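You operate a simulated robot arm through the tools that you are given. There is no shell and no other tool. Be economical: measure what you need, move in short steps, check, and stop when the job is done.

You run a simulated two-armed robot. Do the job below in one go: nothing can be reset, and whatever is moved stays where it is left.

Task
Press the clay strip down on the spout former and shut it in the bench drawer to dry slowly.
Fine: Use none of the clay tools; press till it stops sinking, and don't overwork it; former upright in the drawer.
Where things are to end (x, y in the base frame): spout former within 60 mm of [600, 160].

It is judged by the outcome, as a careful person would: the job done as asked, and still so three seconds after it is handed in. It fails if anything else is knocked over, pushed out of place, dropped, spilled or broken.

Robot
Two 6-joint arms with two-finger parallel grippers on one trunk, on a base that drives. Base frame: it is fixed to the floor where the robot stands at the start and does not move with it; the origin is under the middle of the robot, x ahead of it, y to its left, z up; the surface under the hand at the start is at about z = 890. Readings come in mm, degrees, newtons and seconds.
The left shoulder is at the start at [50, 170, 1257], the right one opposite. Each reaches about 1092 mm from its shoulder. Places, roughly: bench drawer [700, 300, 700]; clay strip on the former [600, -200, 900]; inside of the bench drawer [700, 300, 700]. Payload 1.57 kg a hand.
The tool frame of a hand sits at the grasp point between the pads (the TCP): z along the fingers, y along the line on which they close. The tips reach 30 mm beyond it. Largest opening 80 mm; finger width 17, thickness 12; the body of the gripper, 40 by 82 mm, starts 80 mm behind the TCP.
Orientation is told as [roll, pitch, yaw] about the base's x, y, z axes, in that order, counted from this pose: with the fingers straight down and closing along the base's y, the tool's x points along the base's -x, its y along +y and its z along -z.

Tools
- The arms move only by the tool apply_moves. It takes "left_motion", "right_motion" or both (then of equal length, played together; a hand with none holds still); each is a list of rows, each an object (a shift or turn left out is 0, a gripper value left out holds the last) with "rot": the turn, a rotation vector about the tool's x, y, z in units of 120 degrees (1.0 is 120 degrees), a list of three; "dp": the shift along the tool's x, y, z in units of 250 mm (1.0 is 250 mm), a list of three; "jaw": the opening, from 0 (shut) to 1 (fully open). In form: [{"rot": [wx, wy, wz], "dp": [dx, dy, dz], "jaw": jaw}, ...]. A call has 1 to 12 rows; each row is the pose to reach, as a shift and turn from the pose commanded when the call began, along the tool's axes at that moment. A call with a number of a shift or a turn outside -1 to 1 is refused whole. Rows are played at 5 a second. More than 50 mm and 8.6 degrees between two rows, or a gripper value outside its range, and nothing of the call is played. Where a pose cannot be reached the arm comes as near as it can. A force on the tool above 40 N (or 10 N above the force at the start of the call, whichever is more), or a blocked arm, ends the call early, and 0.2 s more pass. The fingers move at their own pace (about 45 mm/s each) and stop on an object; they squeeze with about 30 N. The grip force told is the motor's: it shows also when the fingers shut on nothing. Time passes only in rows, and 0.2 s behind the last, so rows that repeat a pose let the fingers close. It gives the time, the measured TCP pose, the force on the tool (base axes), the opening and the grip force at its end, in the units of the frame above (readings bear some noise), with the torque about the TCP (base axes, N m) and any sound that the robot's microphone picked up, and new pictures: "show" is both (left out), scene, wrist or none (wrist: the cameras of the hands that moved).
- Cameras (640 x 400 px; columns grow to the right, rows downward): "scene" is now at [30.8, 6, 1816.7]; the picture's right is [0.11, -0.99, 0.00], its down [-0.81, -0.09, -0.58] and it looks along [0.58, 0.06, -0.82] (base axes); focal length 260 px, centre (320, 200). "left" rides on the left gripper at [72, 7, -122] in its tool frame; the picture's right is [-0.09, 1.00, 0.00], its down [-0.84, -0.08, -0.54] and it looks along [-0.54, -0.05, 0.84] (tool axes); focal length 238 px, centre (320, 200). "right" rides on the right gripper at [72, -7, -122] in its tool frame; the picture's right is [0.09, 1.00, 0.00], its down [-0.84, 0.08, -0.54] and it looks along [-0.54, 0.05, 0.84] (tool axes); focal length 238 px, centre (320, 200). There is no depth. A picture from a camera that has moved, and an enlarged one, comes with that camera's place and axes in the base frame and with its lens.
- lift_body(by): slides the trunk up (or, below 0, down) by that many mm; the arms and the scene camera ride with it, the base frame stays. It gives what a move gives, with no picture.
- base_move(legs): drives the robot by 1 to 6 legs, each [ahead, left, turn to the left] in mm, mm and degrees, along the robot's own axes; the way and the turn of a leg run together, so that a leg with both is an arc; at most 1500 mm and 180 degrees a leg. The arms and the cameras ride along, it lands a little off, and it stops where it bumps. It gives what a move gives, and a new picture of the scene camera.
- head_to(pan, tilt): turns the head with the scene camera to pan (to the left, within 86 degrees either way) and tilt (down, from -29 to 69), counted from straight ahead of the robot. It gives what a move gives, and a new picture of the scene camera.
- close_up(camera, box): a new picture of the part [left, top, right, bottom] of that camera's present view, enlarged. The clock stands still meanwhile.
- job_done(): hands the job in; it is judged then, once.

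Work in short steps. Places have to be worked out from the pictures, the camera data and where the tool is seen: move nearer, look again, correct. Check each grasp and each placing, and mend what went wrong. You have 120 turns and 260 pictures in all, those below and enlarged ones among them. Open the grippers and draw the arms clear of the work before you hand the job in, unless the task says otherwise; then end with one line.

The tools are called as name(argument=value, ...) on one line, values as JSON. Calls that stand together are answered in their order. apply_moves: Moves the arms, as the interface text tells. Its arguments: {"type":"object","properties":{"left_motion":{"type":"array","items":{"type":"object","properties":{"rot":{"type":"array","items":{"type":"number"}},"dp":{"type":"array","items":{"type":"number"}},"jaw":{"type":"number"}}}},"right_motion":{"type":"array","items":{"type":"object","properties":{"rot":{"type":"array","items":{"type":"number"}},"dp":{"type":"array","items":{"type":"number"}},"jaw":{"type":"number"}}}},"show":{"type":"string","enum":["both","scene","wrist","none"]}},"required":[]} The other tools are called the same way: lift_body (by) slides the trunk up or down; base_move (legs) drives the base; head_to (pan, tilt) turns the head that bears the scene camera; close_up (camera, box) takes an enlarged picture of a part of a camera's view; job_done () hands the job in.

At the start:

```text
time: 0.0
left_tcp_pos: [717.8, 349.0, 1146.1]
left_tcp_rot: [-0.1, -0.2, -0.1]
left_contact_force: [0.0, 0.0, -0.8]
left_ft_torque: [0.01, 0.03, 0.01]
left_opening: 79.9
left_grasp_force: 0.1
right_tcp_pos: [694.0, -155.2, 1146.5]
right_tcp_rot: [0.0, 0.1, 0.0]
right_contact_force: [-0.2, 0.7, 0.6]
right_ft_torque: [0.02, 0.0, 0.02]
right_opening: 80.2
right_grasp_force: 0.0
trunk travel left (down, up): [-872.0, 98.0]
robot x, y, heading: [1.8, 2.1, 0.2]
head pan, tilt: [6.1, 54.6]
```

scene: 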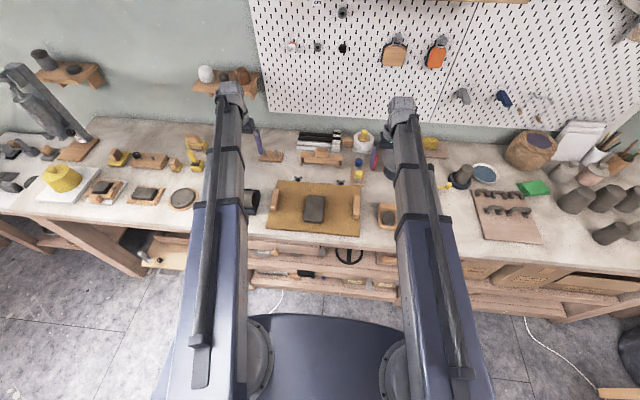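
right: 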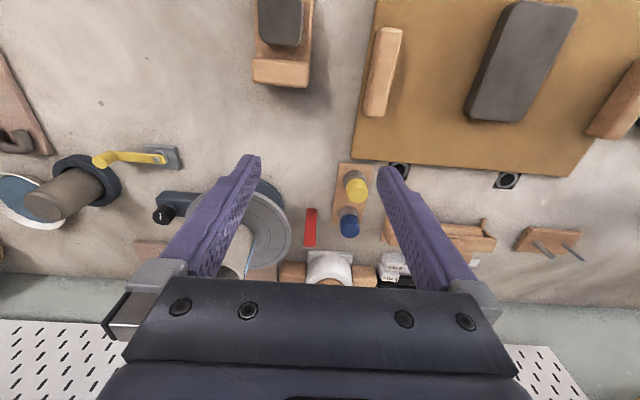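
left: 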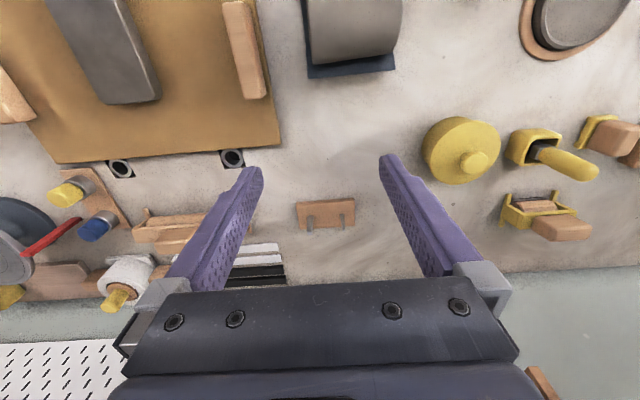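

The former seems to be the wooden block with the grey strip near scene pixel (387,214); the drawers are beneath the bench front. I take enlarged views.

close_up(camera="scene", box=[340, 170, 440, 240])

close_up(camera="scene", box=[60, 180, 420, 320])

close_up(camera="right", box=[220, 0, 360, 100])

```text
5.71 times, centred on (390, 205) of scene
camera zoom: at [30.8, 6.0, 1816.7], right [0.11, -0.99, 0.0], down [-0.81, -0.09, -0.58], along [0.58, 0.06, -0.82], focal length 1485 px, centre (-80, 171)
```

zoom: 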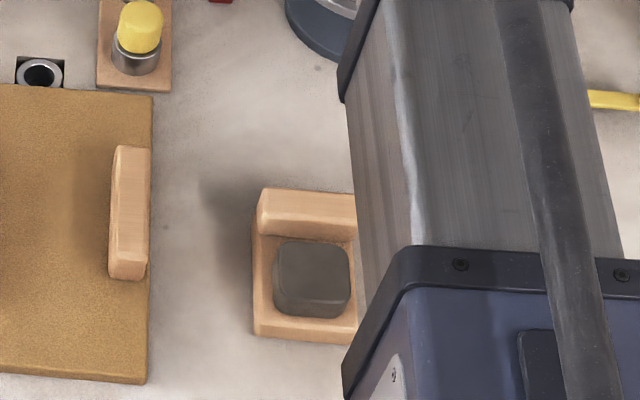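

```text
1.78 times, centred on (240, 250) of scene
camera zoom: at [30.8, 6.0, 1816.7], right [0.11, -0.99, 0.0], down [-0.81, -0.09, -0.58], along [0.58, 0.06, -0.82], focal length 462 px, centre (462, 111)
```

zoom: 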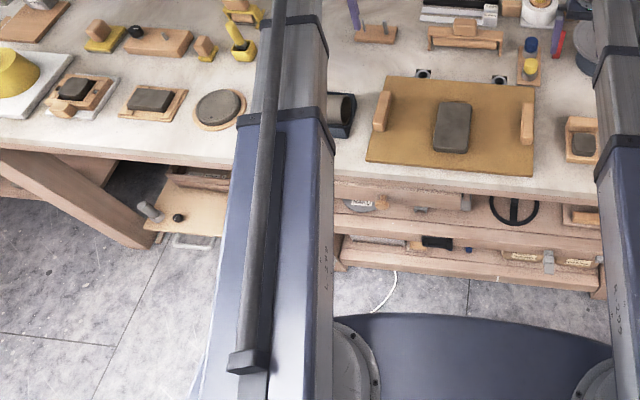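

```text
4.00 times, centred on (290, 50) of right
camera zoom: at [621.1, -162.4, 1268.1], right [-0.09, 1.0, 0.0], down [0.84, 0.08, 0.54], along [0.54, 0.05, -0.84], focal length 953 px, centre (440, 800)
```

zoom: 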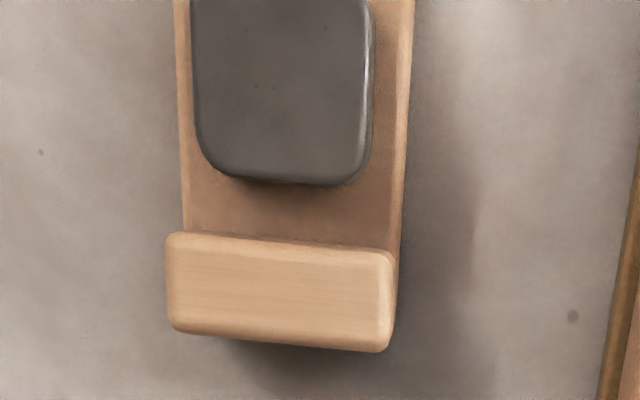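

The bench front seems near x≈465, and the drawer is beneath it, hidden. I back off to see the bench front.

base_move(legs=[[-700, 0, 0]])

head_to(pan=0, tilt=40)

```text
time: 2.6
left_tcp_pos: [311.1, 392.5, 1144.9]
left_tcp_rot: [-0.3, 0.0, 2.2]
left_contact_force: [0.6, 1.3, 0.0]
left_ft_torque: [-0.05, 0.05, -0.01]
left_opening: 80.2
left_grasp_force: 0.1
right_tcp_pos: [306.6, -111.1, 1146.8]
right_tcp_rot: [-0.3, 0.1, 2.2]
right_contact_force: [0.9, 0.0, -0.1]
right_ft_torque: [-0.12, 0.05, -0.01]
right_opening: 79.9
right_grasp_force: 0.1
trunk travel left (down, up): [-872.0, 98.0]
robot x, y, heading: [-390.7, 12.0, 2.3]
head pan, tilt: [6.1, 54.6]
stopped in leg 1: the robot was blocked; the commanded pose is now the measured one
camera scene: at [-359.8, 25.9, 1816.6], right [0.14, -0.99, 0.0], down [-0.81, -0.12, -0.58], along [0.57, 0.08, -0.82], focal length 260 px, centre (320, 200)
```

scene: 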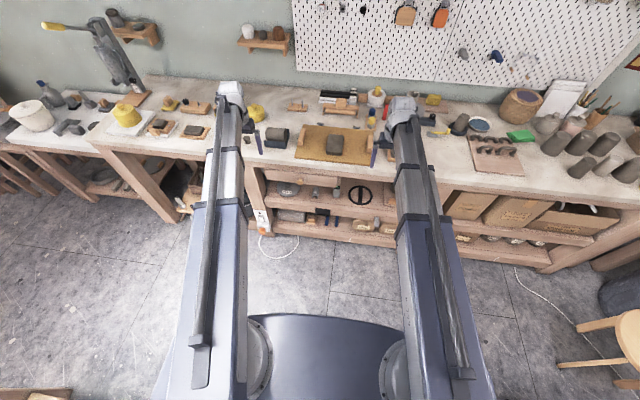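

```text
time: 3.3
left_tcp_pos: [309.4, 388.1, 1147.0]
left_tcp_rot: [0.0, -0.1, 2.1]
left_contact_force: [-0.6, -0.5, -0.5]
left_ft_torque: [-0.01, -0.02, 0.0]
left_opening: 80.0
left_grasp_force: 0.1
right_tcp_pos: [304.4, -116.0, 1147.7]
right_tcp_rot: [-0.1, -0.1, 2.2]
right_contact_force: [-1.2, -0.5, 0.7]
right_ft_torque: [0.04, -0.04, 0.02]
right_opening: 79.8
right_grasp_force: 0.1
trunk travel left (down, up): [-872.0, 98.0]
robot x, y, heading: [-392.5, 14.1, 2.3]
head pan, tilt: [0.0, 40.0]
camera scene: at [-349.5, 11.7, 1836.8], right [0.04, -1.0, 0.0], down [-0.64, -0.03, -0.77], along [0.77, 0.03, -0.64], focal length 260 px, centre (320, 200)
```

scene: 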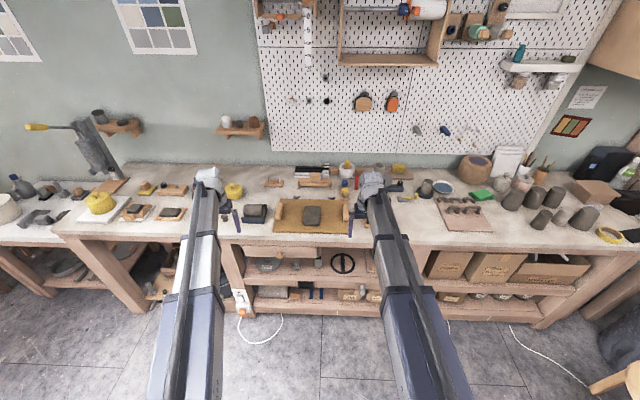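

The robot bumped something behind at x≈-390, so I go no further back. I lift the left hand aside a bit and look at the bay behind the left arm.

close_up(camera="scene", box=[60, 170, 300, 320])

close_up(camera="scene", box=[240, 170, 480, 320])

```text
2.67 times, centred on (180, 245) of scene
camera zoom: at [-349.5, 11.7, 1836.8], right [0.04, -1.0, 0.0], down [-0.64, -0.03, -0.77], along [0.77, 0.03, -0.64], focal length 693 px, centre (693, 80)
```

zoom: 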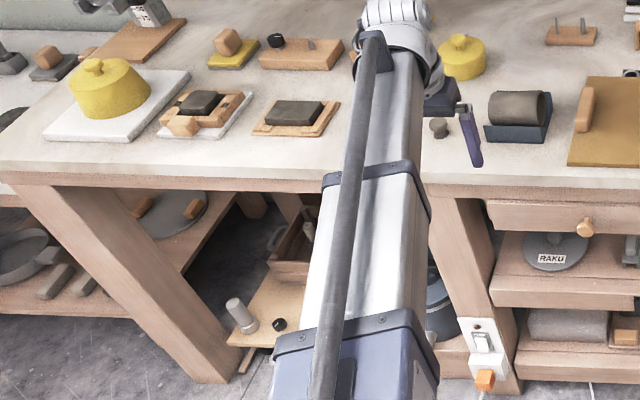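

```text
2.67 times, centred on (360, 245) of scene
camera zoom: at [-349.5, 11.7, 1836.8], right [0.04, -1.0, 0.0], down [-0.64, -0.03, -0.77], along [0.77, 0.03, -0.64], focal length 693 px, centre (213, 80)
```

zoom: 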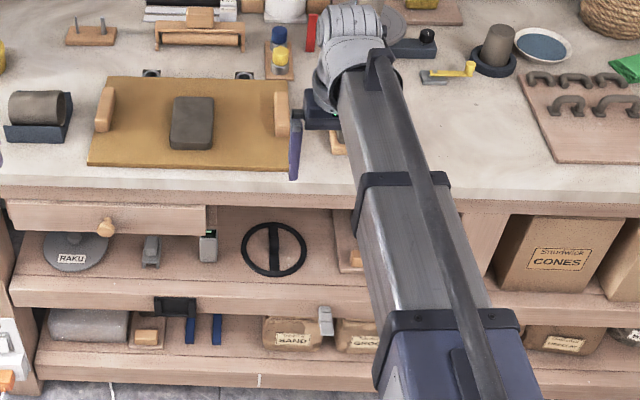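

The drawer is the shallow one with the round wooden knob (about y 240, z ~810, front x~460, spanning y≈54–421). I move a little forward and straighten, at a base spot from which both former and drawer are reachable.

base_move(legs=[[130, 0, -2.3]])

```text
time: 4.6
left_tcp_pos: [455.0, 361.1, 1145.1]
left_tcp_rot: [-0.1, 0.0, -0.3]
left_contact_force: [0.6, 0.5, 0.2]
left_ft_torque: [0.0, 0.07, 0.0]
left_opening: 80.0
left_grasp_force: 0.0
right_tcp_pos: [429.2, -144.2, 1145.5]
right_tcp_rot: [0.0, 0.1, -0.4]
right_contact_force: [0.6, 0.6, -0.4]
right_ft_torque: [0.01, 0.05, 0.01]
right_opening: 80.0
right_grasp_force: 0.1
trunk travel left (down, up): [-872.0, 98.0]
robot x, y, heading: [-262.2, 10.4, -0.1]
head pan, tilt: [0.0, 40.0]
camera scene: at [-217.5, 12.6, 1836.8], right [0.0, -1.0, 0.0], down [-0.64, 0.0, -0.77], along [0.77, 0.0, -0.64], focal length 260 px, centre (320, 200)
```

scene: 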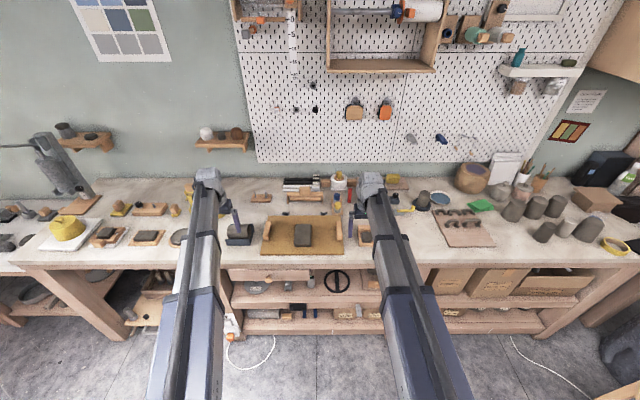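

I shift the right hand 60 mm to the right so its wrist camera sees the former.

apply_moves(right_motion=[{"dp": [-0.04, -0.12, 0.08], "jaw": 1}, {"dp": [-0.08, -0.25, 0.2]}], show="wrist")

```text
time: 5.2
left_tcp_pos: [453.9, 360.0, 1146.6]
left_tcp_rot: [-0.1, -0.1, -0.3]
left_contact_force: [0.0, -0.2, 0.1]
left_ft_torque: [-0.02, 0.04, -0.03]
left_opening: 79.9
left_grasp_force: 0.1
right_tcp_pos: [449.2, -206.6, 1145.7]
right_tcp_rot: [0.0, 0.1, -0.3]
right_contact_force: [0.0, 0.4, 0.3]
right_ft_torque: [-0.01, 0.01, 0.03]
right_opening: 80.0
right_grasp_force: 0.0
right hand out of reach, approached as far as the arm can: row 1, 2
trunk travel left (down, up): [-872.0, 98.0]
robot x, y, heading: [-267.2, 14.7, -0.1]
head pan, tilt: [0.0, 40.0]
camera right: at [377.5, -213.9, 1267.8], right [-0.09, 1.0, 0.0], down [0.84, 0.07, 0.54], along [0.54, 0.05, -0.84], focal length 238 px, centre (320, 200)
```

right: 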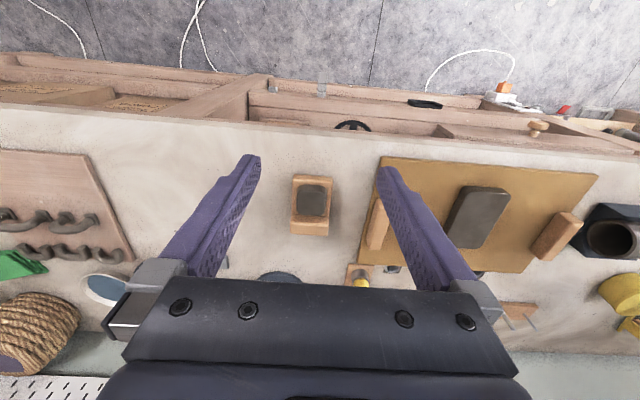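

The former is near (615,-208), and the knob near (478,249,777). The hand could not descend by itself at this pose, so I lower the trunk; both hands are in front of the bench edge (x≈505).

lift_body(by=-150)

apply_moves(right_motion=[{"dp": [-0.1, 0, 0.04]}], show="wrist")

```text
time: 7.0
left_tcp_pos: [453.5, 360.9, 996.4]
left_tcp_rot: [-0.1, 0.0, -0.3]
left_contact_force: [-0.8, -1.0, -0.2]
left_ft_torque: [0.02, -0.01, 0.0]
left_opening: 80.1
left_grasp_force: 0.1
right_tcp_pos: [449.1, -206.7, 996.3]
right_tcp_rot: [0.0, 0.0, -0.3]
right_contact_force: [0.1, -0.2, -0.5]
right_ft_torque: [0.0, -0.02, -0.04]
right_opening: 80.1
right_grasp_force: 0.1
trunk travel left (down, up): [-722.0, 248.0]
robot x, y, heading: [-264.4, 14.9, -0.3]
head pan, tilt: [0.0, 40.0]
```

```text
time: 7.4
left_tcp_pos: [454.3, 359.8, 995.7]
left_tcp_rot: [-0.1, 0.0, -0.3]
left_contact_force: [1.1, -0.8, 0.1]
left_ft_torque: [-0.02, 0.05, 0.03]
left_opening: 79.8
left_grasp_force: 0.0
right_tcp_pos: [474.5, -206.6, 996.3]
right_tcp_rot: [-0.1, 0.1, -0.4]
right_contact_force: [-0.5, 0.8, 0.0]
right_ft_torque: [-0.03, 0.05, 0.02]
right_opening: 80.1
right_grasp_force: 0.0
right hand out of reach, approached as far as the arm can: row 1
trunk travel left (down, up): [-722.0, 248.0]
robot x, y, heading: [-265.6, 14.6, -0.1]
head pan, tilt: [0.0, 40.0]
camera right: at [402.6, -213.7, 1117.8], right [-0.09, 1.0, 0.0], down [0.84, 0.07, 0.54], along [0.54, 0.05, -0.84], focal length 238 px, centre (320, 200)
```

right: 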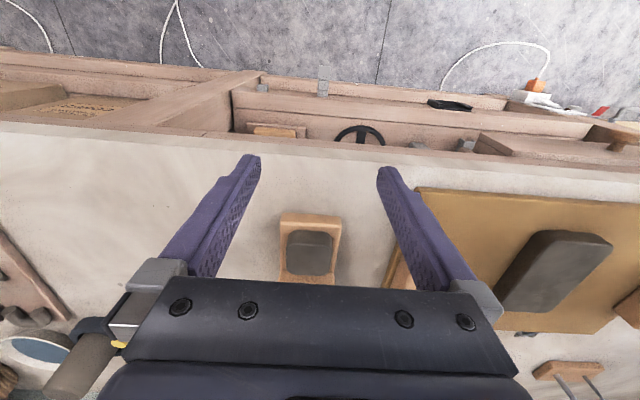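

The downward travel at this pose is joint-limited, so the trunk does the vertical work. I take a close-up of the former to fix its extent.

close_up(camera="right", box=[260, 190, 360, 290])

close_up(camera="scene", box=[320, 180, 440, 280])

```text
4.00 times, centred on (310, 240) of right
camera zoom: at [402.6, -213.7, 1117.8], right [-0.09, 1.0, 0.0], down [0.84, 0.07, 0.54], along [0.54, 0.05, -0.84], focal length 953 px, centre (360, 40)
```

zoom: 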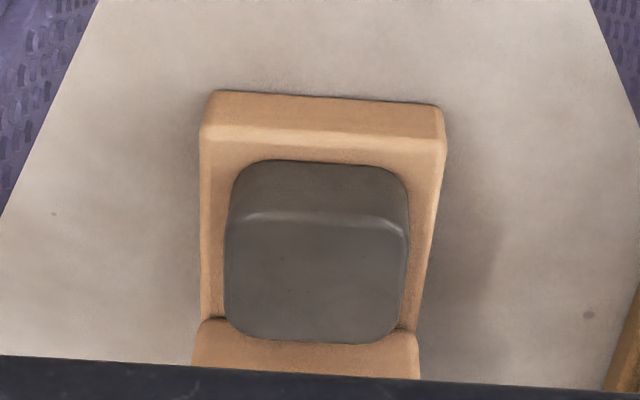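

```text
4.00 times, centred on (380, 230) of scene
camera zoom: at [-218.9, 12.8, 1686.8], right [0.0, -1.0, 0.0], down [-0.64, 0.0, -0.77], along [0.77, 0.0, -0.64], focal length 1040 px, centre (80, 80)
```

zoom: 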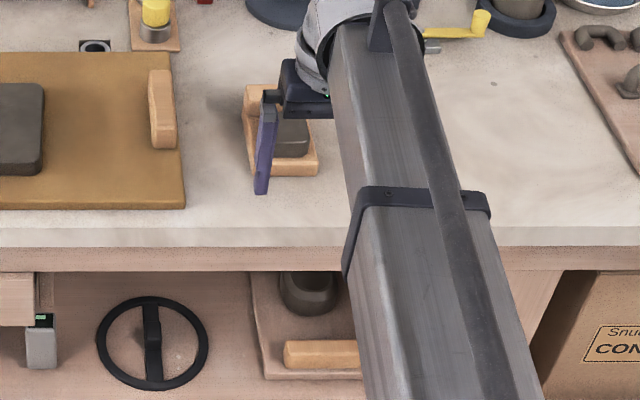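

Clay centre ≈ (600,-208), top z≈931, former width ≈67 mm, its stop block at the far end. I shut the right gripper and bring its tips over the clay centre at the present height (tips ~966).

apply_moves(right_motion=[{"dp": [-0.15, 0, -0.04], "jaw": 0}, {"dp": [-0.3, -0.0, -0.04]}, {"dp": [-0.45, -0.0, -0.04]}, {"dp": [-0.5, -0.006, -0.04]}, {"dp": [-0.5, -0.006, -0.04]}, {"dp": [-0.5, -0.006, -0.04]}], show="both")

```text
time: 8.8
left_tcp_pos: [453.9, 360.1, 996.2]
left_tcp_rot: [-0.1, -0.1, -0.4]
left_contact_force: [0.6, -0.2, -0.2]
left_ft_torque: [0.0, 0.01, 0.04]
left_opening: 80.1
left_grasp_force: 0.2
right_tcp_pos: [598.6, -210.0, 995.8]
right_tcp_rot: [0.1, 0.0, -0.2]
right_contact_force: [-0.5, -0.3, 0.0]
right_ft_torque: [0.03, -0.02, 0.02]
right_opening: 0.2
right_grasp_force: 21.2
right hand out of reach, approached as far as the arm can: row 1, 2, 3, 4, 5, 6
trunk travel left (down, up): [-722.0, 248.0]
robot x, y, heading: [-259.1, 16.1, 0.0]
head pan, tilt: [0.0, 40.0]
camera scene: at [-219.8, 12.8, 1686.9], right [0.0, -1.0, 0.0], down [-0.64, 0.0, -0.77], along [0.77, 0.0, -0.64], focal length 260 px, centre (320, 200)
camera right: at [526.5, -217.0, 1118.2], right [-0.09, 1.0, 0.0], down [0.84, 0.07, 0.54], along [0.54, 0.05, -0.84], focal length 238 px, centre (320, 200)
```

scene: 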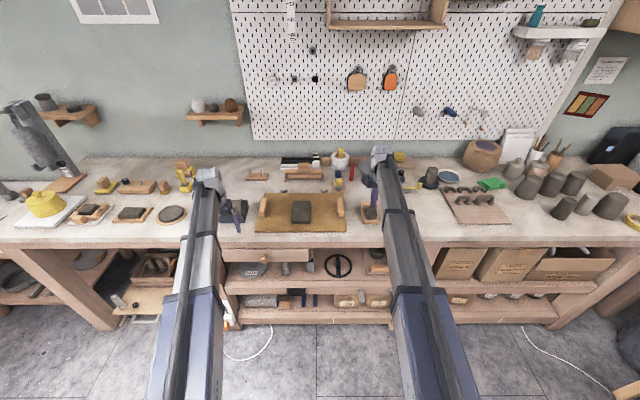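
right: 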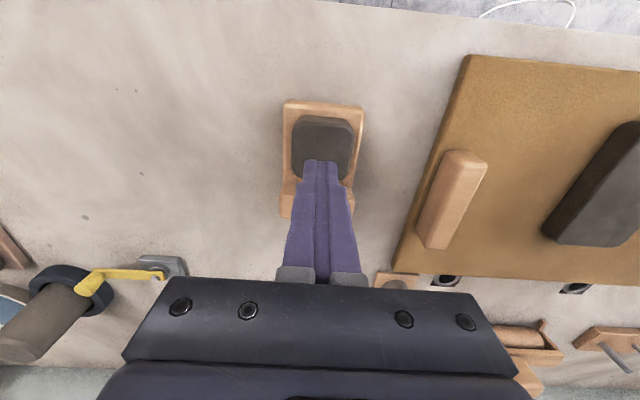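

Tips are over the clay. I test whether the arm can descend here: 20 mm down stays clear of the clay.

apply_moves(right_motion=[{"dp": [0, 0, 0.04]}, {"dp": [0, 0, 0.08]}], show="wrist")

```text
time: 9.4
left_tcp_pos: [454.0, 360.8, 995.8]
left_tcp_rot: [0.0, 0.0, -0.3]
left_contact_force: [1.0, 1.0, 1.2]
left_ft_torque: [0.0, -0.01, -0.02]
left_opening: 80.0
left_grasp_force: 0.1
right_tcp_pos: [598.6, -208.9, 996.2]
right_tcp_rot: [0.0, 0.1, -0.3]
right_contact_force: [1.4, -0.2, 0.4]
right_ft_torque: [0.02, -0.01, 0.01]
right_opening: 0.0
right_grasp_force: 21.1
right hand out of reach, approached as far as the arm can: row 1, 2
trunk travel left (down, up): [-722.0, 248.0]
robot x, y, heading: [-265.2, 17.7, -0.4]
head pan, tilt: [0.0, 40.0]
camera right: at [526.6, -217.0, 1118.1], right [-0.09, 1.0, 0.0], down [0.84, 0.07, 0.54], along [0.54, 0.05, -0.84], focal length 238 px, centre (320, 200)
```

right: 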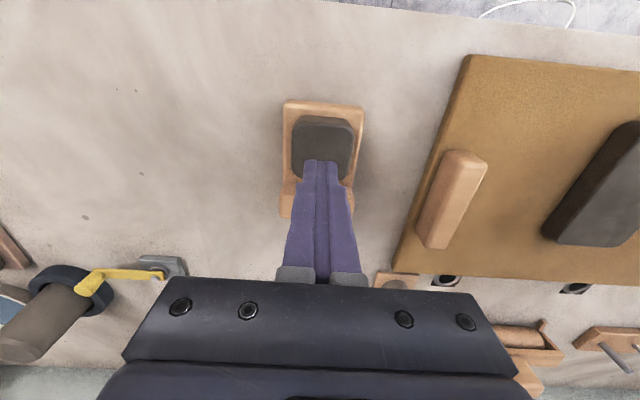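

The arm will not go lower by itself here. I check that it can go up, to know the nature of the limit.

apply_moves(right_motion=[{"dp": [0, 0, -0.08]}, {"dp": [0, 0, -0.16]}], show="none")

```text
time: 10.0
left_tcp_pos: [454.6, 359.5, 996.2]
left_tcp_rot: [-0.1, 0.0, -0.4]
left_contact_force: [0.0, -0.4, 0.4]
left_ft_torque: [-0.02, 0.0, 0.01]
left_opening: 79.9
left_grasp_force: 0.2
right_tcp_pos: [599.3, -209.8, 996.4]
right_tcp_rot: [0.1, 0.1, -0.3]
right_contact_force: [1.0, 0.3, 0.1]
right_ft_torque: [0.04, -0.02, -0.03]
right_opening: 0.0
right_grasp_force: 21.2
right hand out of reach, approached as far as the arm can: row 1, 2
trunk travel left (down, up): [-722.0, 248.0]
robot x, y, heading: [-262.8, 12.4, -0.4]
head pan, tilt: [0.0, 40.0]
```

Odd: it won't move up either. I test the left arm's vertical motion and a small turn of the right.

apply_moves(left_motion=[{"dp": [0, 0, -0.08]}, {"dp": [0, 0, -0.16]}], right_motion=[{"rot": [0, 0.04, 0]}, {"rot": [0, 0.04, 0]}], show="none")

```text
time: 10.6
left_tcp_pos: [454.2, 359.9, 996.8]
left_tcp_rot: [0.0, -0.2, -0.2]
left_contact_force: [-0.2, 0.5, 0.3]
left_ft_torque: [0.0, 0.04, -0.01]
left_opening: 80.1
left_grasp_force: 0.1
left hand out of reach, approached as far as the arm can: row 1, 2
right_tcp_pos: [597.9, -208.6, 997.9]
right_tcp_rot: [-0.1, 4.8, -0.3]
right_contact_force: [-0.4, -0.8, -1.1]
right_ft_torque: [-0.01, -0.01, 0.01]
right_opening: 0.0
right_grasp_force: 21.3
trunk travel left (down, up): [-722.0, 248.0]
robot x, y, heading: [-264.0, 13.3, -0.0]
head pan, tilt: [0.0, 40.0]
```

apply_moves(right_motion=[{"dp": [0, 0, -0.08]}, {"dp": [0, 0, -0.08], "rot": [0, -0.04, 0]}, {"dp": [0, 0, -0.08], "rot": [0, -0.04, 0]}], show="none")

```text
time: 11.4
left_tcp_pos: [454.1, 360.6, 996.4]
left_tcp_rot: [-0.1, 0.0, -0.3]
left_contact_force: [0.1, -0.8, -0.3]
left_ft_torque: [-0.01, -0.01, -0.01]
left_opening: 80.3
left_grasp_force: 0.1
right_tcp_pos: [601.9, -209.2, 996.1]
right_tcp_rot: [0.1, 0.0, -0.3]
right_contact_force: [0.5, 0.4, -0.5]
right_ft_torque: [0.01, -0.01, -0.01]
right_opening: 0.0
right_grasp_force: 21.7
right hand out of reach, approached as far as the arm can: row 1, 2, 3
trunk travel left (down, up): [-722.0, 248.0]
robot x, y, heading: [-266.0, 12.8, -0.4]
head pan, tilt: [0.0, 40.0]
```

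The arms move only in a horizontal plane plus wrist; the trunk does the vertical. I lower the trunk in steps toward the clay, watching force.

lift_body(by=-25)

close_up(camera="right", box=[260, 80, 400, 220])

```text
time: 12.1
left_tcp_pos: [452.9, 360.8, 972.1]
left_tcp_rot: [-0.2, -0.1, -0.3]
left_contact_force: [0.8, 0.4, 0.1]
left_ft_torque: [-0.03, -0.02, 0.01]
left_opening: 79.8
left_grasp_force: 0.0
right_tcp_pos: [601.4, -206.8, 972.8]
right_tcp_rot: [0.1, -0.1, -0.3]
right_contact_force: [1.0, -0.2, 0.4]
right_ft_torque: [-0.03, 0.01, -0.03]
right_opening: 0.2
right_grasp_force: 21.5
trunk travel left (down, up): [-697.0, 273.0]
robot x, y, heading: [-264.7, 15.3, -0.2]
head pan, tilt: [0.0, 40.0]
```

```text
2.86 times, centred on (330, 150) of right
camera zoom: at [528.3, -215.6, 1093.2], right [-0.09, 1.0, 0.0], down [0.84, 0.07, 0.54], along [0.54, 0.05, -0.84], focal length 681 px, centre (291, 343)
```

zoom: 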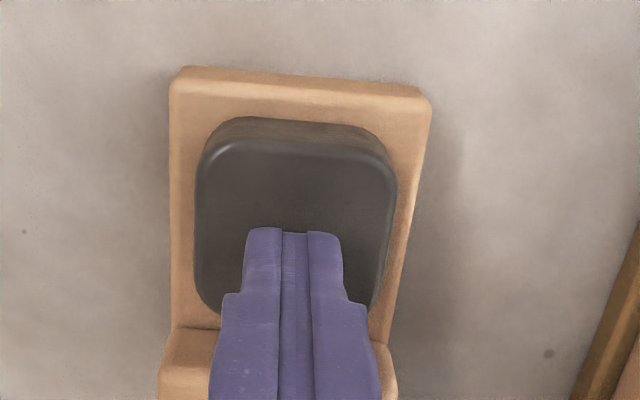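

Fingers are centred over the clay at ~10 mm. I lower in small steps.

lift_body(by=-7)

lift_body(by=-3)

```text
time: 12.6
left_tcp_pos: [454.2, 360.3, 964.7]
left_tcp_rot: [-0.1, 0.0, -0.3]
left_contact_force: [0.7, -0.3, -0.5]
left_ft_torque: [-0.03, -0.01, 0.0]
left_opening: 80.1
left_grasp_force: 0.1
right_tcp_pos: [600.2, -208.2, 964.0]
right_tcp_rot: [0.0, 0.1, -0.3]
right_contact_force: [0.8, 0.0, -0.1]
right_ft_torque: [-0.02, 0.04, -0.03]
right_opening: 0.1
right_grasp_force: 21.2
trunk travel left (down, up): [-690.0, 280.0]
robot x, y, heading: [-261.0, 14.4, -0.2]
head pan, tilt: [0.0, 40.0]
```

```text
time: 13.2
left_tcp_pos: [454.3, 361.0, 962.3]
left_tcp_rot: [-0.2, 0.1, -0.2]
left_contact_force: [1.0, 0.0, 0.1]
left_ft_torque: [0.04, 0.02, 0.0]
left_opening: 79.9
left_grasp_force: 0.1
right_tcp_pos: [600.0, -207.7, 961.8]
right_tcp_rot: [0.1, 0.0, -0.3]
right_contact_force: [0.2, -0.3, -0.2]
right_ft_torque: [0.01, 0.01, 0.02]
right_opening: 0.0
right_grasp_force: 21.2
trunk travel left (down, up): [-687.0, 283.0]
robot x, y, heading: [-264.4, 16.5, -0.3]
head pan, tilt: [0.0, 40.0]
```

No contact yet (tips ≈932). Continue in 3 mm steps.

lift_body(by=-3)

lift_body(by=-2)

```text
time: 13.7
left_tcp_pos: [454.5, 360.6, 959.1]
left_tcp_rot: [0.0, 0.0, -0.3]
left_contact_force: [-0.7, -0.2, -0.3]
left_ft_torque: [0.0, 0.04, 0.0]
left_opening: 80.1
left_grasp_force: 0.0
right_tcp_pos: [601.1, -208.3, 959.7]
right_tcp_rot: [0.0, 0.1, -0.4]
right_contact_force: [0.0, -0.5, -1.2]
right_ft_torque: [-0.01, -0.02, 0.01]
right_opening: 0.2
right_grasp_force: 21.4
trunk travel left (down, up): [-684.0, 286.0]
robot x, y, heading: [-263.2, 17.7, -0.4]
head pan, tilt: [0.0, 40.0]
```

```text
time: 14.2
left_tcp_pos: [453.1, 359.5, 956.9]
left_tcp_rot: [-0.1, 0.0, -0.3]
left_contact_force: [-0.4, 0.7, 0.0]
left_ft_torque: [-0.03, 0.01, 0.03]
left_opening: 80.0
left_grasp_force: 0.0
right_tcp_pos: [600.5, -207.7, 957.2]
right_tcp_rot: [-0.1, 0.1, -0.3]
right_contact_force: [0.0, -0.3, 0.7]
right_ft_torque: [0.0, 0.01, -0.01]
right_opening: 0.0
right_grasp_force: 21.3
trunk travel left (down, up): [-682.0, 288.0]
robot x, y, heading: [-266.9, 18.1, -0.3]
head pan, tilt: [0.0, 40.0]
```

close_up(camera="right", box=[260, 80, 400, 220])

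lift_body(by=-2)

lift_body(by=-2)

```text
2.86 times, centred on (330, 150) of right
camera zoom: at [528.4, -215.5, 1078.1], right [-0.09, 1.0, 0.0], down [0.84, 0.07, 0.54], along [0.54, 0.05, -0.84], focal length 681 px, centre (291, 343)
```

zoom: 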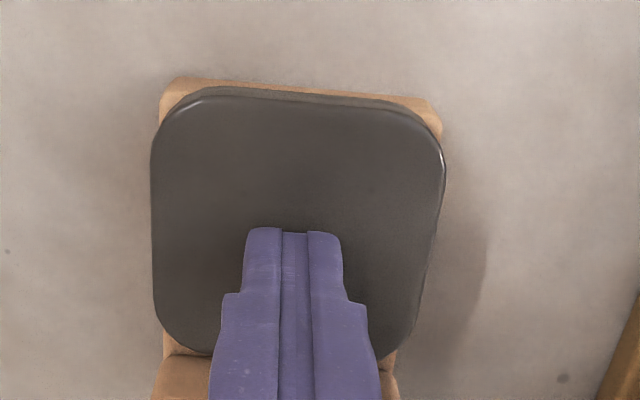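

```text
time: 14.7
left_tcp_pos: [454.7, 361.2, 954.8]
left_tcp_rot: [-0.2, -0.1, -0.2]
left_contact_force: [0.3, -0.4, 0.4]
left_ft_torque: [-0.05, 0.01, -0.01]
left_opening: 80.0
left_grasp_force: 0.0
right_tcp_pos: [600.1, -208.5, 954.5]
right_tcp_rot: [0.0, -0.1, -0.3]
right_contact_force: [0.0, -0.9, 0.3]
right_ft_torque: [0.02, 0.02, -0.01]
right_opening: 0.0
right_grasp_force: 21.0
trunk travel left (down, up): [-680.0, 290.0]
robot x, y, heading: [-266.1, 14.2, -0.1]
head pan, tilt: [0.0, 40.0]
```

```text
time: 15.2
left_tcp_pos: [452.8, 361.8, 952.8]
left_tcp_rot: [-0.2, 0.0, -0.3]
left_contact_force: [-0.9, 0.2, 1.6]
left_ft_torque: [-0.04, -0.04, 0.03]
left_opening: 80.0
left_grasp_force: 0.1
right_tcp_pos: [601.1, -208.5, 952.9]
right_tcp_rot: [0.0, 0.0, -0.4]
right_contact_force: [3.5, -0.7, 10.7]
right_ft_torque: [-0.05, -0.09, 0.04]
right_opening: 0.0
right_grasp_force: 21.4
trunk travel left (down, up): [-678.0, 292.0]
robot x, y, heading: [-264.1, 15.4, -0.3]
head pan, tilt: [0.0, 40.0]
```

The clay spread and flattened with little force, and now force rises to ~11 N. I look before doing any more.

close_up(camera="right", box=[260, 80, 400, 220])

```text
2.86 times, centred on (330, 150) of right
camera zoom: at [528.2, -215.5, 1074.8], right [-0.09, 1.0, 0.0], down [0.84, 0.07, 0.54], along [0.54, 0.05, -0.84], focal length 681 px, centre (291, 343)
```

zoom: 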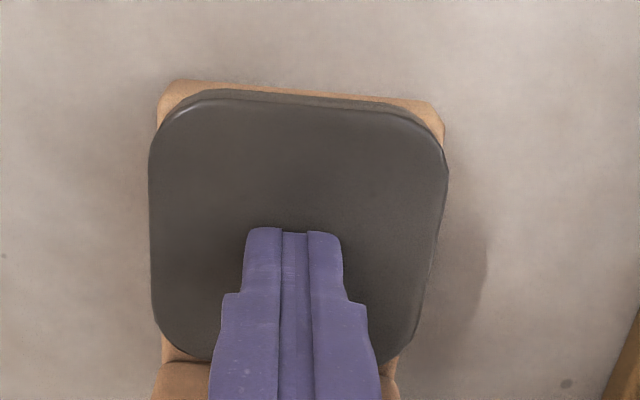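

I hold still briefly to see whether the force relaxes (still sinking) or holds (stopped).

apply_moves(right_motion=[{"dp": [0, 0, 0]}, {"dp": [0, 0, 0]}], show="none")

close_up(camera="right", box=[260, 80, 400, 220])

```text
time: 15.8
left_tcp_pos: [452.4, 361.5, 953.2]
left_tcp_rot: [-0.1, -0.1, -0.4]
left_contact_force: [-0.3, 1.1, 0.0]
left_ft_torque: [0.01, 0.03, -0.03]
left_opening: 79.8
left_grasp_force: 0.0
right_tcp_pos: [599.6, -207.4, 953.6]
right_tcp_rot: [-0.2, 0.1, -0.3]
right_contact_force: [5.9, -1.7, 14.9]
right_ft_torque: [-0.01, -0.15, 0.03]
right_opening: 0.0
right_grasp_force: 21.6
trunk travel left (down, up): [-678.0, 292.0]
robot x, y, heading: [-263.3, 12.3, -0.2]
head pan, tilt: [0.0, 40.0]
```

```text
2.86 times, centred on (330, 150) of right
camera zoom: at [528.2, -215.5, 1074.7], right [-0.09, 1.0, 0.0], down [0.84, 0.07, 0.54], along [0.54, 0.05, -0.84], focal length 681 px, centre (291, 343)
```

zoom: 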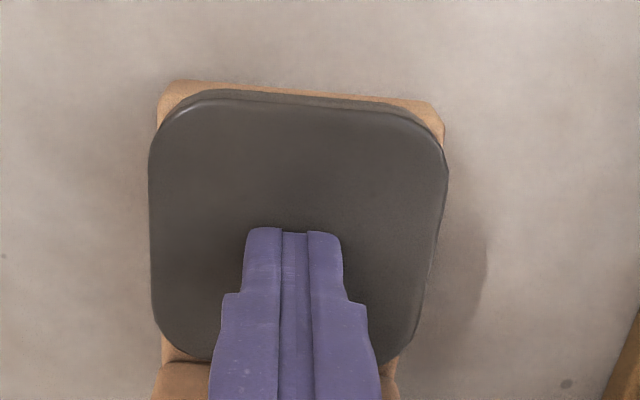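

Force holds/rises with no more sinking, so the pressing is done. I lift off and look over the former.

lift_body(by=50)

apply_moves(right_motion=[{"dp": [0.15, 0, 0]}, {"dp": [0.3, 0, 0], "jaw": 1}, {"dp": [0.3, 0, 0], "jaw": 1}], show="wrist")

close_up(camera="right", box=[250, 160, 390, 280])

```text
time: 16.8
left_tcp_pos: [453.6, 360.3, 1002.5]
left_tcp_rot: [0.0, 0.0, -0.3]
left_contact_force: [-0.8, 1.0, -0.3]
left_ft_torque: [-0.01, -0.02, -0.02]
left_opening: 79.9
left_grasp_force: 0.1
right_tcp_pos: [599.6, -207.6, 1003.3]
right_tcp_rot: [0.0, 0.1, -0.3]
right_contact_force: [-1.0, -0.2, -0.3]
right_ft_torque: [-0.02, 0.0, 0.02]
right_opening: 0.0
right_grasp_force: 21.1
trunk travel left (down, up): [-728.0, 242.0]
robot x, y, heading: [-267.8, 15.2, -0.1]
head pan, tilt: [0.0, 40.0]
```

```text
time: 17.6
left_tcp_pos: [454.3, 360.8, 1002.5]
left_tcp_rot: [-0.2, 0.0, -0.3]
left_contact_force: [-0.6, -0.4, 0.5]
left_ft_torque: [0.0, 0.02, 0.0]
left_opening: 80.1
left_grasp_force: 0.1
right_tcp_pos: [524.7, -207.2, 1001.9]
right_tcp_rot: [0.0, 0.1, -0.3]
right_contact_force: [-0.6, 0.7, 0.4]
right_ft_torque: [0.0, 0.01, 0.01]
right_opening: 49.8
right_grasp_force: 0.1
trunk travel left (down, up): [-728.0, 242.0]
robot x, y, heading: [-263.2, 17.2, -0.1]
head pan, tilt: [0.0, 40.0]
camera right: at [454.2, -214.5, 1124.0], right [-0.09, 1.0, 0.0], down [0.84, 0.07, 0.54], along [0.54, 0.05, -0.84], focal length 238 px, centre (320, 200)
```

right: 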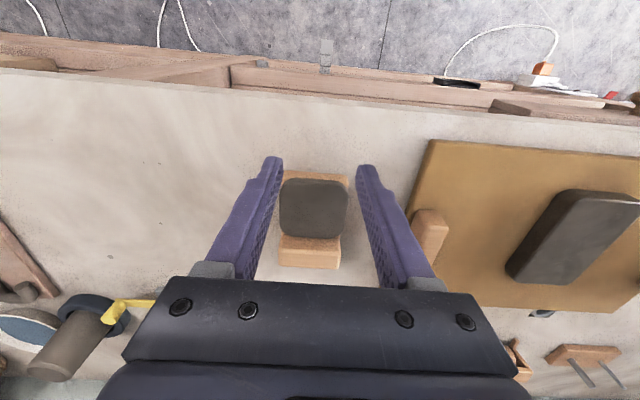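

```text
3.33 times, centred on (320, 220) of right
camera zoom: at [454.2, -214.5, 1124.0], right [-0.09, 1.0, 0.0], down [0.84, 0.07, 0.54], along [0.54, 0.05, -0.84], focal length 794 px, centre (320, 133)
```

zoom: 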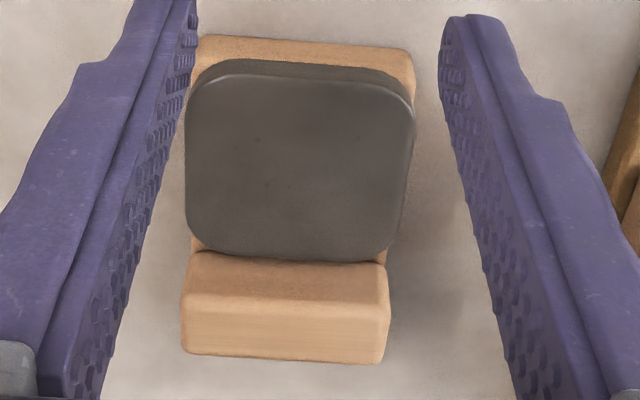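

The pressed clay fills the base up to the stop block (block ≈ x 632–659, y centre -209, top z≈943, 65 mm wide): I'll later grip the block sideways, clear of the clay. First the drawer: I retract the right hand and tilt the left hand forward 45°.

apply_moves(left_motion=[{"rot": [0, -0.0625, 0]}, {"rot": [0, -0.125, 0]}, {"rot": [0, -0.1875, 0]}, {"rot": [0, -0.25, 0]}, {"rot": [0, -0.3125, 0]}, {"rot": [0, -0.375, 0]}], right_motion=[{"dp": [0.1, 0, 0]}, {"dp": [0.2, 0, 0]}, {"dp": [0.3, 0, 0]}, {"dp": [0.4, 0, 0]}, {"dp": [0.46, 0, 0]}, {"dp": [0.46, 0, 0]}], show="wrist")

```text
time: 18.9
left_tcp_pos: [453.0, 361.4, 1067.8]
left_tcp_rot: [-0.1, -45.2, -0.3]
left_contact_force: [-0.5, -0.7, 0.6]
left_ft_torque: [0.0, -0.02, 0.01]
left_opening: 80.2
left_grasp_force: 0.1
left hand out of reach, approached as far as the arm can: row 2, 3, 4, 5, 6
right_tcp_pos: [409.7, -208.3, 1003.4]
right_tcp_rot: [0.0, 0.0, -0.3]
right_contact_force: [0.6, -0.3, 0.8]
right_ft_torque: [0.01, -0.01, 0.04]
right_opening: 80.3
right_grasp_force: 0.0
trunk travel left (down, up): [-728.0, 242.0]
robot x, y, heading: [-262.7, 17.5, -0.1]
head pan, tilt: [0.0, 40.0]
camera right: at [337.9, -216.1, 1124.2], right [-0.09, 1.0, 0.0], down [0.84, 0.07, 0.54], along [0.54, 0.05, -0.84], focal length 238 px, centre (320, 200)
camera left: at [314.3, 368.7, 1102.5], right [0.07, 1.0, 0.06], down [0.21, -0.08, 0.98], along [0.98, -0.06, -0.21], focal length 238 px, centre (320, 200)
```

right: 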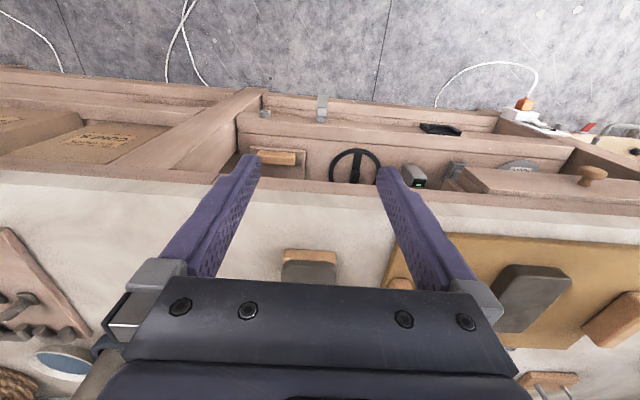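
left: 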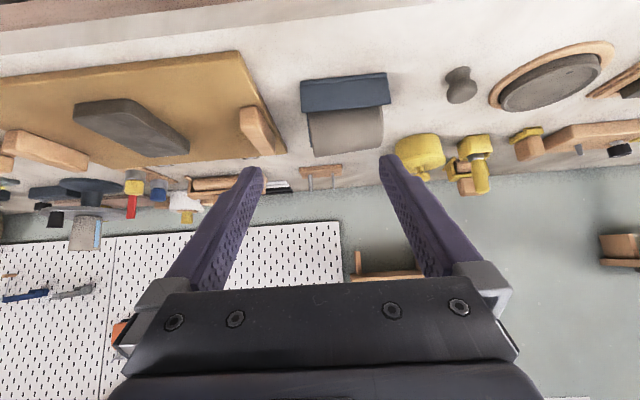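

Wrist pivot sits 223 mm behind the TCP. I view the drawer front from the scene camera enlarged to fix the knob.

close_up(camera="scene", box=[200, 220, 360, 320])

close_up(camera="right", box=[440, 120, 640, 245])

```text
4.00 times, centred on (280, 270) of scene
camera zoom: at [-219.9, 12.7, 1692.9], right [0.0, -1.0, 0.0], down [-0.64, 0.0, -0.77], along [0.77, 0.0, -0.64], focal length 1040 px, centre (480, -80)
```

zoom: 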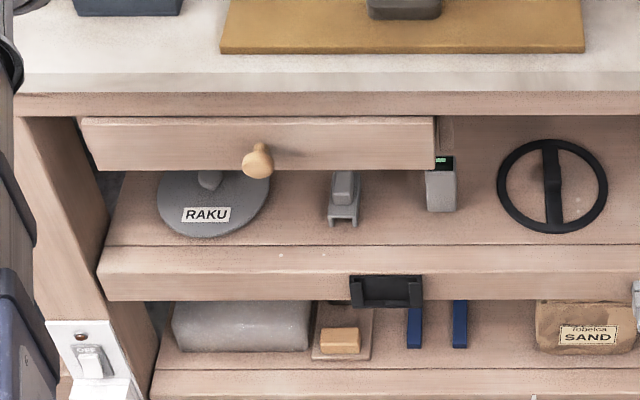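

```text
3.20 times, centred on (540, 182) of right
camera zoom: at [337.9, -216.1, 1124.2], right [-0.09, 1.0, 0.0], down [0.84, 0.07, 0.54], along [0.54, 0.05, -0.84], focal length 763 px, centre (-384, 256)
```

zoom: 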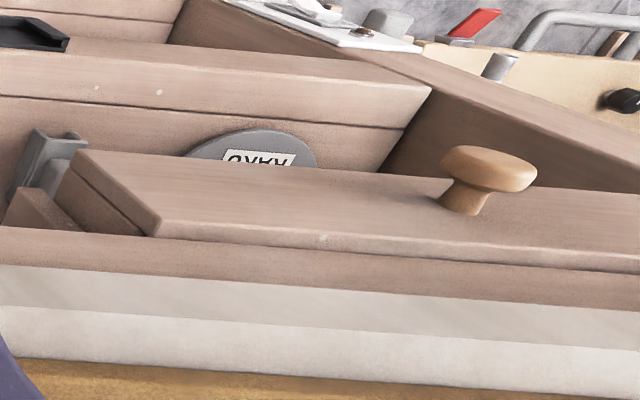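

Knob head ≈ (472,252,773); drawer front z≈714–801, wide enough for the 53 mm tall former. I bring the left hand in line with the knob, back from the bench, then lower the trunk.

apply_moves(left_motion=[{"dp": [0.07, -0.14, -0.07]}, {"dp": [0.15, -0.29, -0.15]}, {"dp": [0.15, -0.436, -0.15]}, {"dp": [0.15, -0.436, -0.15]}], show="none")

lift_body(by=-200)

apply_moves(left_motion=[{"dp": [0, 0, 0]}], show="both")

```text
time: 19.9
left_tcp_pos: [398.0, 251.0, 1067.3]
left_tcp_rot: [-0.1, -45.0, -0.2]
left_contact_force: [0.3, 0.7, 0.6]
left_ft_torque: [0.0, -0.01, 0.01]
left_opening: 79.9
left_grasp_force: 0.0
right_tcp_pos: [410.5, -207.8, 1001.8]
right_tcp_rot: [-0.1, 0.0, -0.3]
right_contact_force: [-0.3, -0.1, -0.7]
right_ft_torque: [0.02, -0.03, 0.0]
right_opening: 80.0
right_grasp_force: 0.1
trunk travel left (down, up): [-728.0, 242.0]
robot x, y, heading: [-264.0, 16.8, 0.1]
head pan, tilt: [0.0, 40.0]
```

```text
time: 22.1
left_tcp_pos: [398.1, 251.4, 867.9]
left_tcp_rot: [-0.1, -44.9, -0.4]
left_contact_force: [0.6, -0.2, -0.5]
left_ft_torque: [0.01, -0.01, 0.02]
left_opening: 80.2
left_grasp_force: 0.0
right_tcp_pos: [409.6, -209.3, 802.2]
right_tcp_rot: [0.0, 0.1, -0.3]
right_contact_force: [-0.9, -0.4, 0.7]
right_ft_torque: [0.01, -0.01, -0.03]
right_opening: 79.6
right_grasp_force: 0.1
trunk travel left (down, up): [-528.0, 442.0]
robot x, y, heading: [-261.4, 14.9, -0.3]
head pan, tilt: [0.0, 40.0]
```

```text
time: 22.5
left_tcp_pos: [398.8, 252.0, 867.5]
left_tcp_rot: [-0.2, -45.0, -0.3]
left_contact_force: [0.4, 0.6, -0.3]
left_ft_torque: [0.0, -0.02, 0.01]
left_opening: 80.1
left_grasp_force: 0.0
right_tcp_pos: [410.2, -208.0, 802.9]
right_tcp_rot: [0.0, 0.1, -0.2]
right_contact_force: [-0.3, -0.1, 0.3]
right_ft_torque: [0.0, -0.02, 0.0]
right_opening: 80.1
right_grasp_force: 0.1
trunk travel left (down, up): [-528.0, 442.0]
robot x, y, heading: [-266.1, 16.6, -0.3]
head pan, tilt: [0.0, 40.0]
camera scene: at [-219.7, 12.8, 1492.9], right [0.0, -1.0, 0.0], down [-0.64, 0.0, -0.77], along [0.77, 0.0, -0.64], focal length 260 px, centre (320, 200)
camera left: at [259.7, 259.0, 902.4], right [0.07, 1.0, 0.06], down [0.21, -0.08, 0.97], along [0.98, -0.06, -0.21], focal length 238 px, centre (320, 200)
```

scene: 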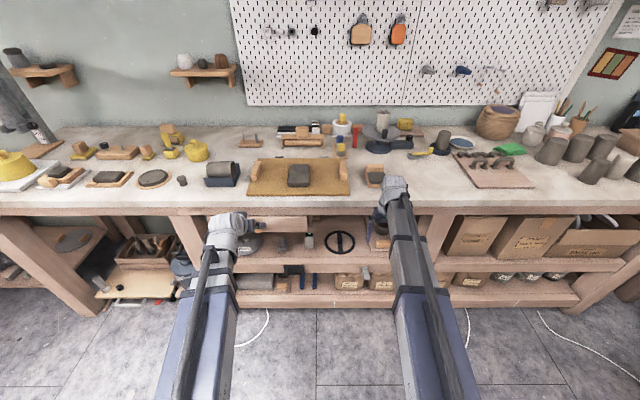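
left: 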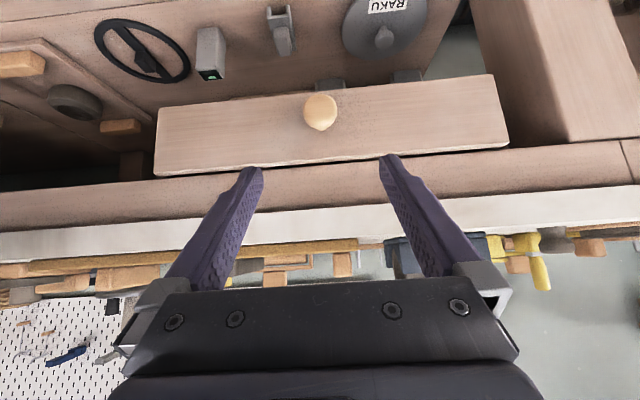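

Knob confirmed at about (472,252,769). I lower 95 mm to knob height.

lift_body(by=-95)

apply_moves(left_motion=[{"dp": [-0.1, 0, 0.1], "jaw": 1}], show="wrist")

```text
time: 23.8
left_tcp_pos: [398.0, 251.8, 773.0]
left_tcp_rot: [-0.1, -45.0, -0.3]
left_contact_force: [0.7, 0.0, -0.3]
left_ft_torque: [0.0, 0.02, 0.0]
left_opening: 80.0
left_grasp_force: 0.1
right_tcp_pos: [410.8, -208.6, 708.0]
right_tcp_rot: [0.0, 0.0, -0.4]
right_contact_force: [0.4, 0.4, -0.4]
right_ft_torque: [-0.03, 0.02, 0.0]
right_opening: 80.1
right_grasp_force: 0.0
trunk travel left (down, up): [-433.0, 537.0]
robot x, y, heading: [-265.3, 12.6, -0.4]
head pan, tilt: [0.0, 40.0]
```

```text
time: 24.2
left_tcp_pos: [434.1, 251.4, 773.6]
left_tcp_rot: [0.0, -45.0, -0.2]
left_contact_force: [0.2, -0.4, 0.1]
left_ft_torque: [0.01, 0.01, -0.01]
left_opening: 80.1
left_grasp_force: 0.0
right_tcp_pos: [410.3, -208.6, 708.3]
right_tcp_rot: [0.0, 0.0, -0.3]
right_contact_force: [-0.7, 0.1, 0.6]
right_ft_torque: [0.01, 0.03, 0.02]
right_opening: 79.9
right_grasp_force: 0.0
trunk travel left (down, up): [-433.0, 537.0]
robot x, y, heading: [-261.8, 12.1, -0.2]
head pan, tilt: [0.0, 40.0]
camera left: at [295.2, 259.3, 807.4], right [0.07, 1.0, 0.06], down [0.21, -0.08, 0.98], along [0.98, -0.06, -0.21], focal length 238 px, centre (320, 200)
```

left: 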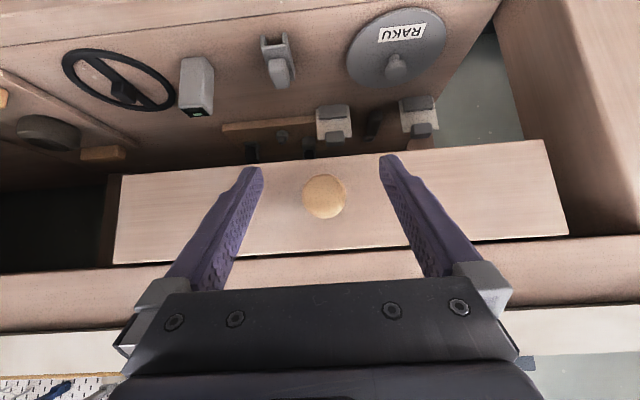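

The fingers straddle the knob. I go 35 mm further and close.

apply_moves(left_motion=[{"dp": [-0.05, 0, 0.05]}, {"dp": [-0.1, 0, 0.1]}, {"dp": [-0.1, 0, 0.1], "jaw": 0}, {"dp": [-0.1, 0, 0.1]}, {"dp": [-0.1, 0, 0.1]}, {"dp": [-0.1, 0, 0.1]}], show="wrist")

```text
time: 25.6
left_tcp_pos: [468.8, 252.4, 771.8]
left_tcp_rot: [-0.1, -45.0, -0.2]
left_contact_force: [0.3, 2.3, 0.4]
left_ft_torque: [0.12, 0.02, 0.04]
left_opening: 33.7
left_grasp_force: 24.5
right_tcp_pos: [411.5, -208.3, 707.1]
right_tcp_rot: [-0.1, 0.1, -0.4]
right_contact_force: [-0.3, 0.3, 0.5]
right_ft_torque: [-0.01, -0.03, -0.01]
right_opening: 80.0
right_grasp_force: 0.1
trunk travel left (down, up): [-433.0, 537.0]
robot x, y, heading: [-263.1, 12.8, -0.1]
head pan, tilt: [0.0, 40.0]
camera left: at [330.4, 259.9, 807.3], right [0.07, 1.0, 0.06], down [0.21, -0.08, 0.97], along [0.98, -0.06, -0.21], focal length 238 px, centre (320, 200)
```

left: 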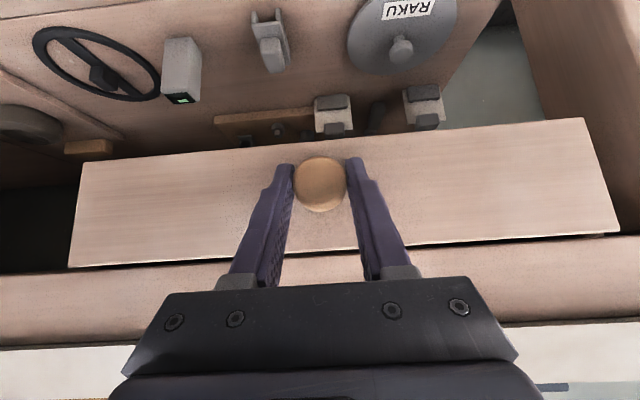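

Knob is gripped (33.7 mm). I pull the drawer out in steps.

apply_moves(left_motion=[{"dp": [0.05, 0, -0.05]}, {"dp": [0.1, 0, -0.1]}, {"dp": [0.15, 0, -0.15]}, {"dp": [0.2, 0, -0.2]}, {"dp": [0.25, 0, -0.25]}, {"dp": [0.3, 0, -0.3]}], show="both")

```text
time: 27.0
left_tcp_pos: [360.7, 252.0, 772.8]
left_tcp_rot: [-0.1, -44.9, -0.2]
left_contact_force: [-0.7, 9.8, 2.4]
left_ft_torque: [0.08, 0.08, 0.14]
left_opening: 33.5
left_grasp_force: 41.3
right_tcp_pos: [410.9, -208.2, 707.8]
right_tcp_rot: [0.0, 0.0, -0.2]
right_contact_force: [-0.2, 0.7, 0.7]
right_ft_torque: [0.01, -0.02, -0.02]
right_opening: 79.8
right_grasp_force: 0.0
trunk travel left (down, up): [-433.0, 537.0]
robot x, y, heading: [-262.8, 10.8, -0.0]
head pan, tilt: [0.0, 40.0]
camera scene: at [-220.1, 13.5, 1397.8], right [0.0, -1.0, 0.0], down [-0.64, 0.0, -0.77], along [0.77, 0.0, -0.64], focal length 260 px, centre (320, 200)
camera left: at [222.9, 259.9, 807.3], right [0.07, 1.0, 0.06], down [0.21, -0.08, 0.97], along [0.98, -0.06, -0.21], focal length 238 px, centre (320, 200)
```

scene: 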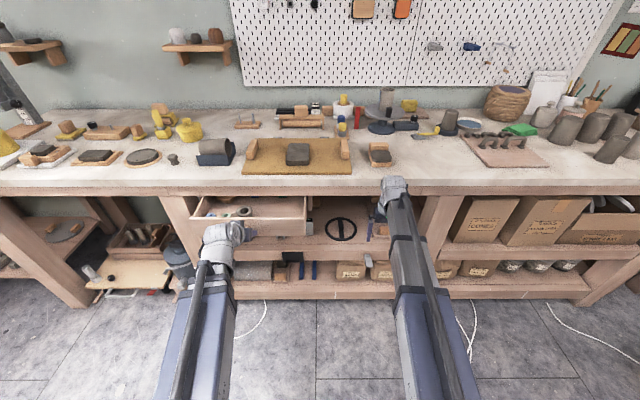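
left: 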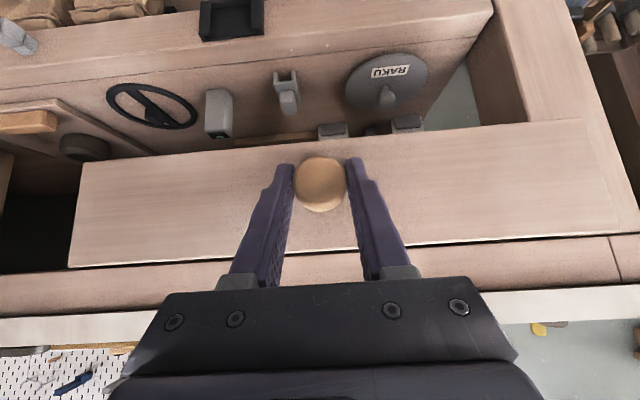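

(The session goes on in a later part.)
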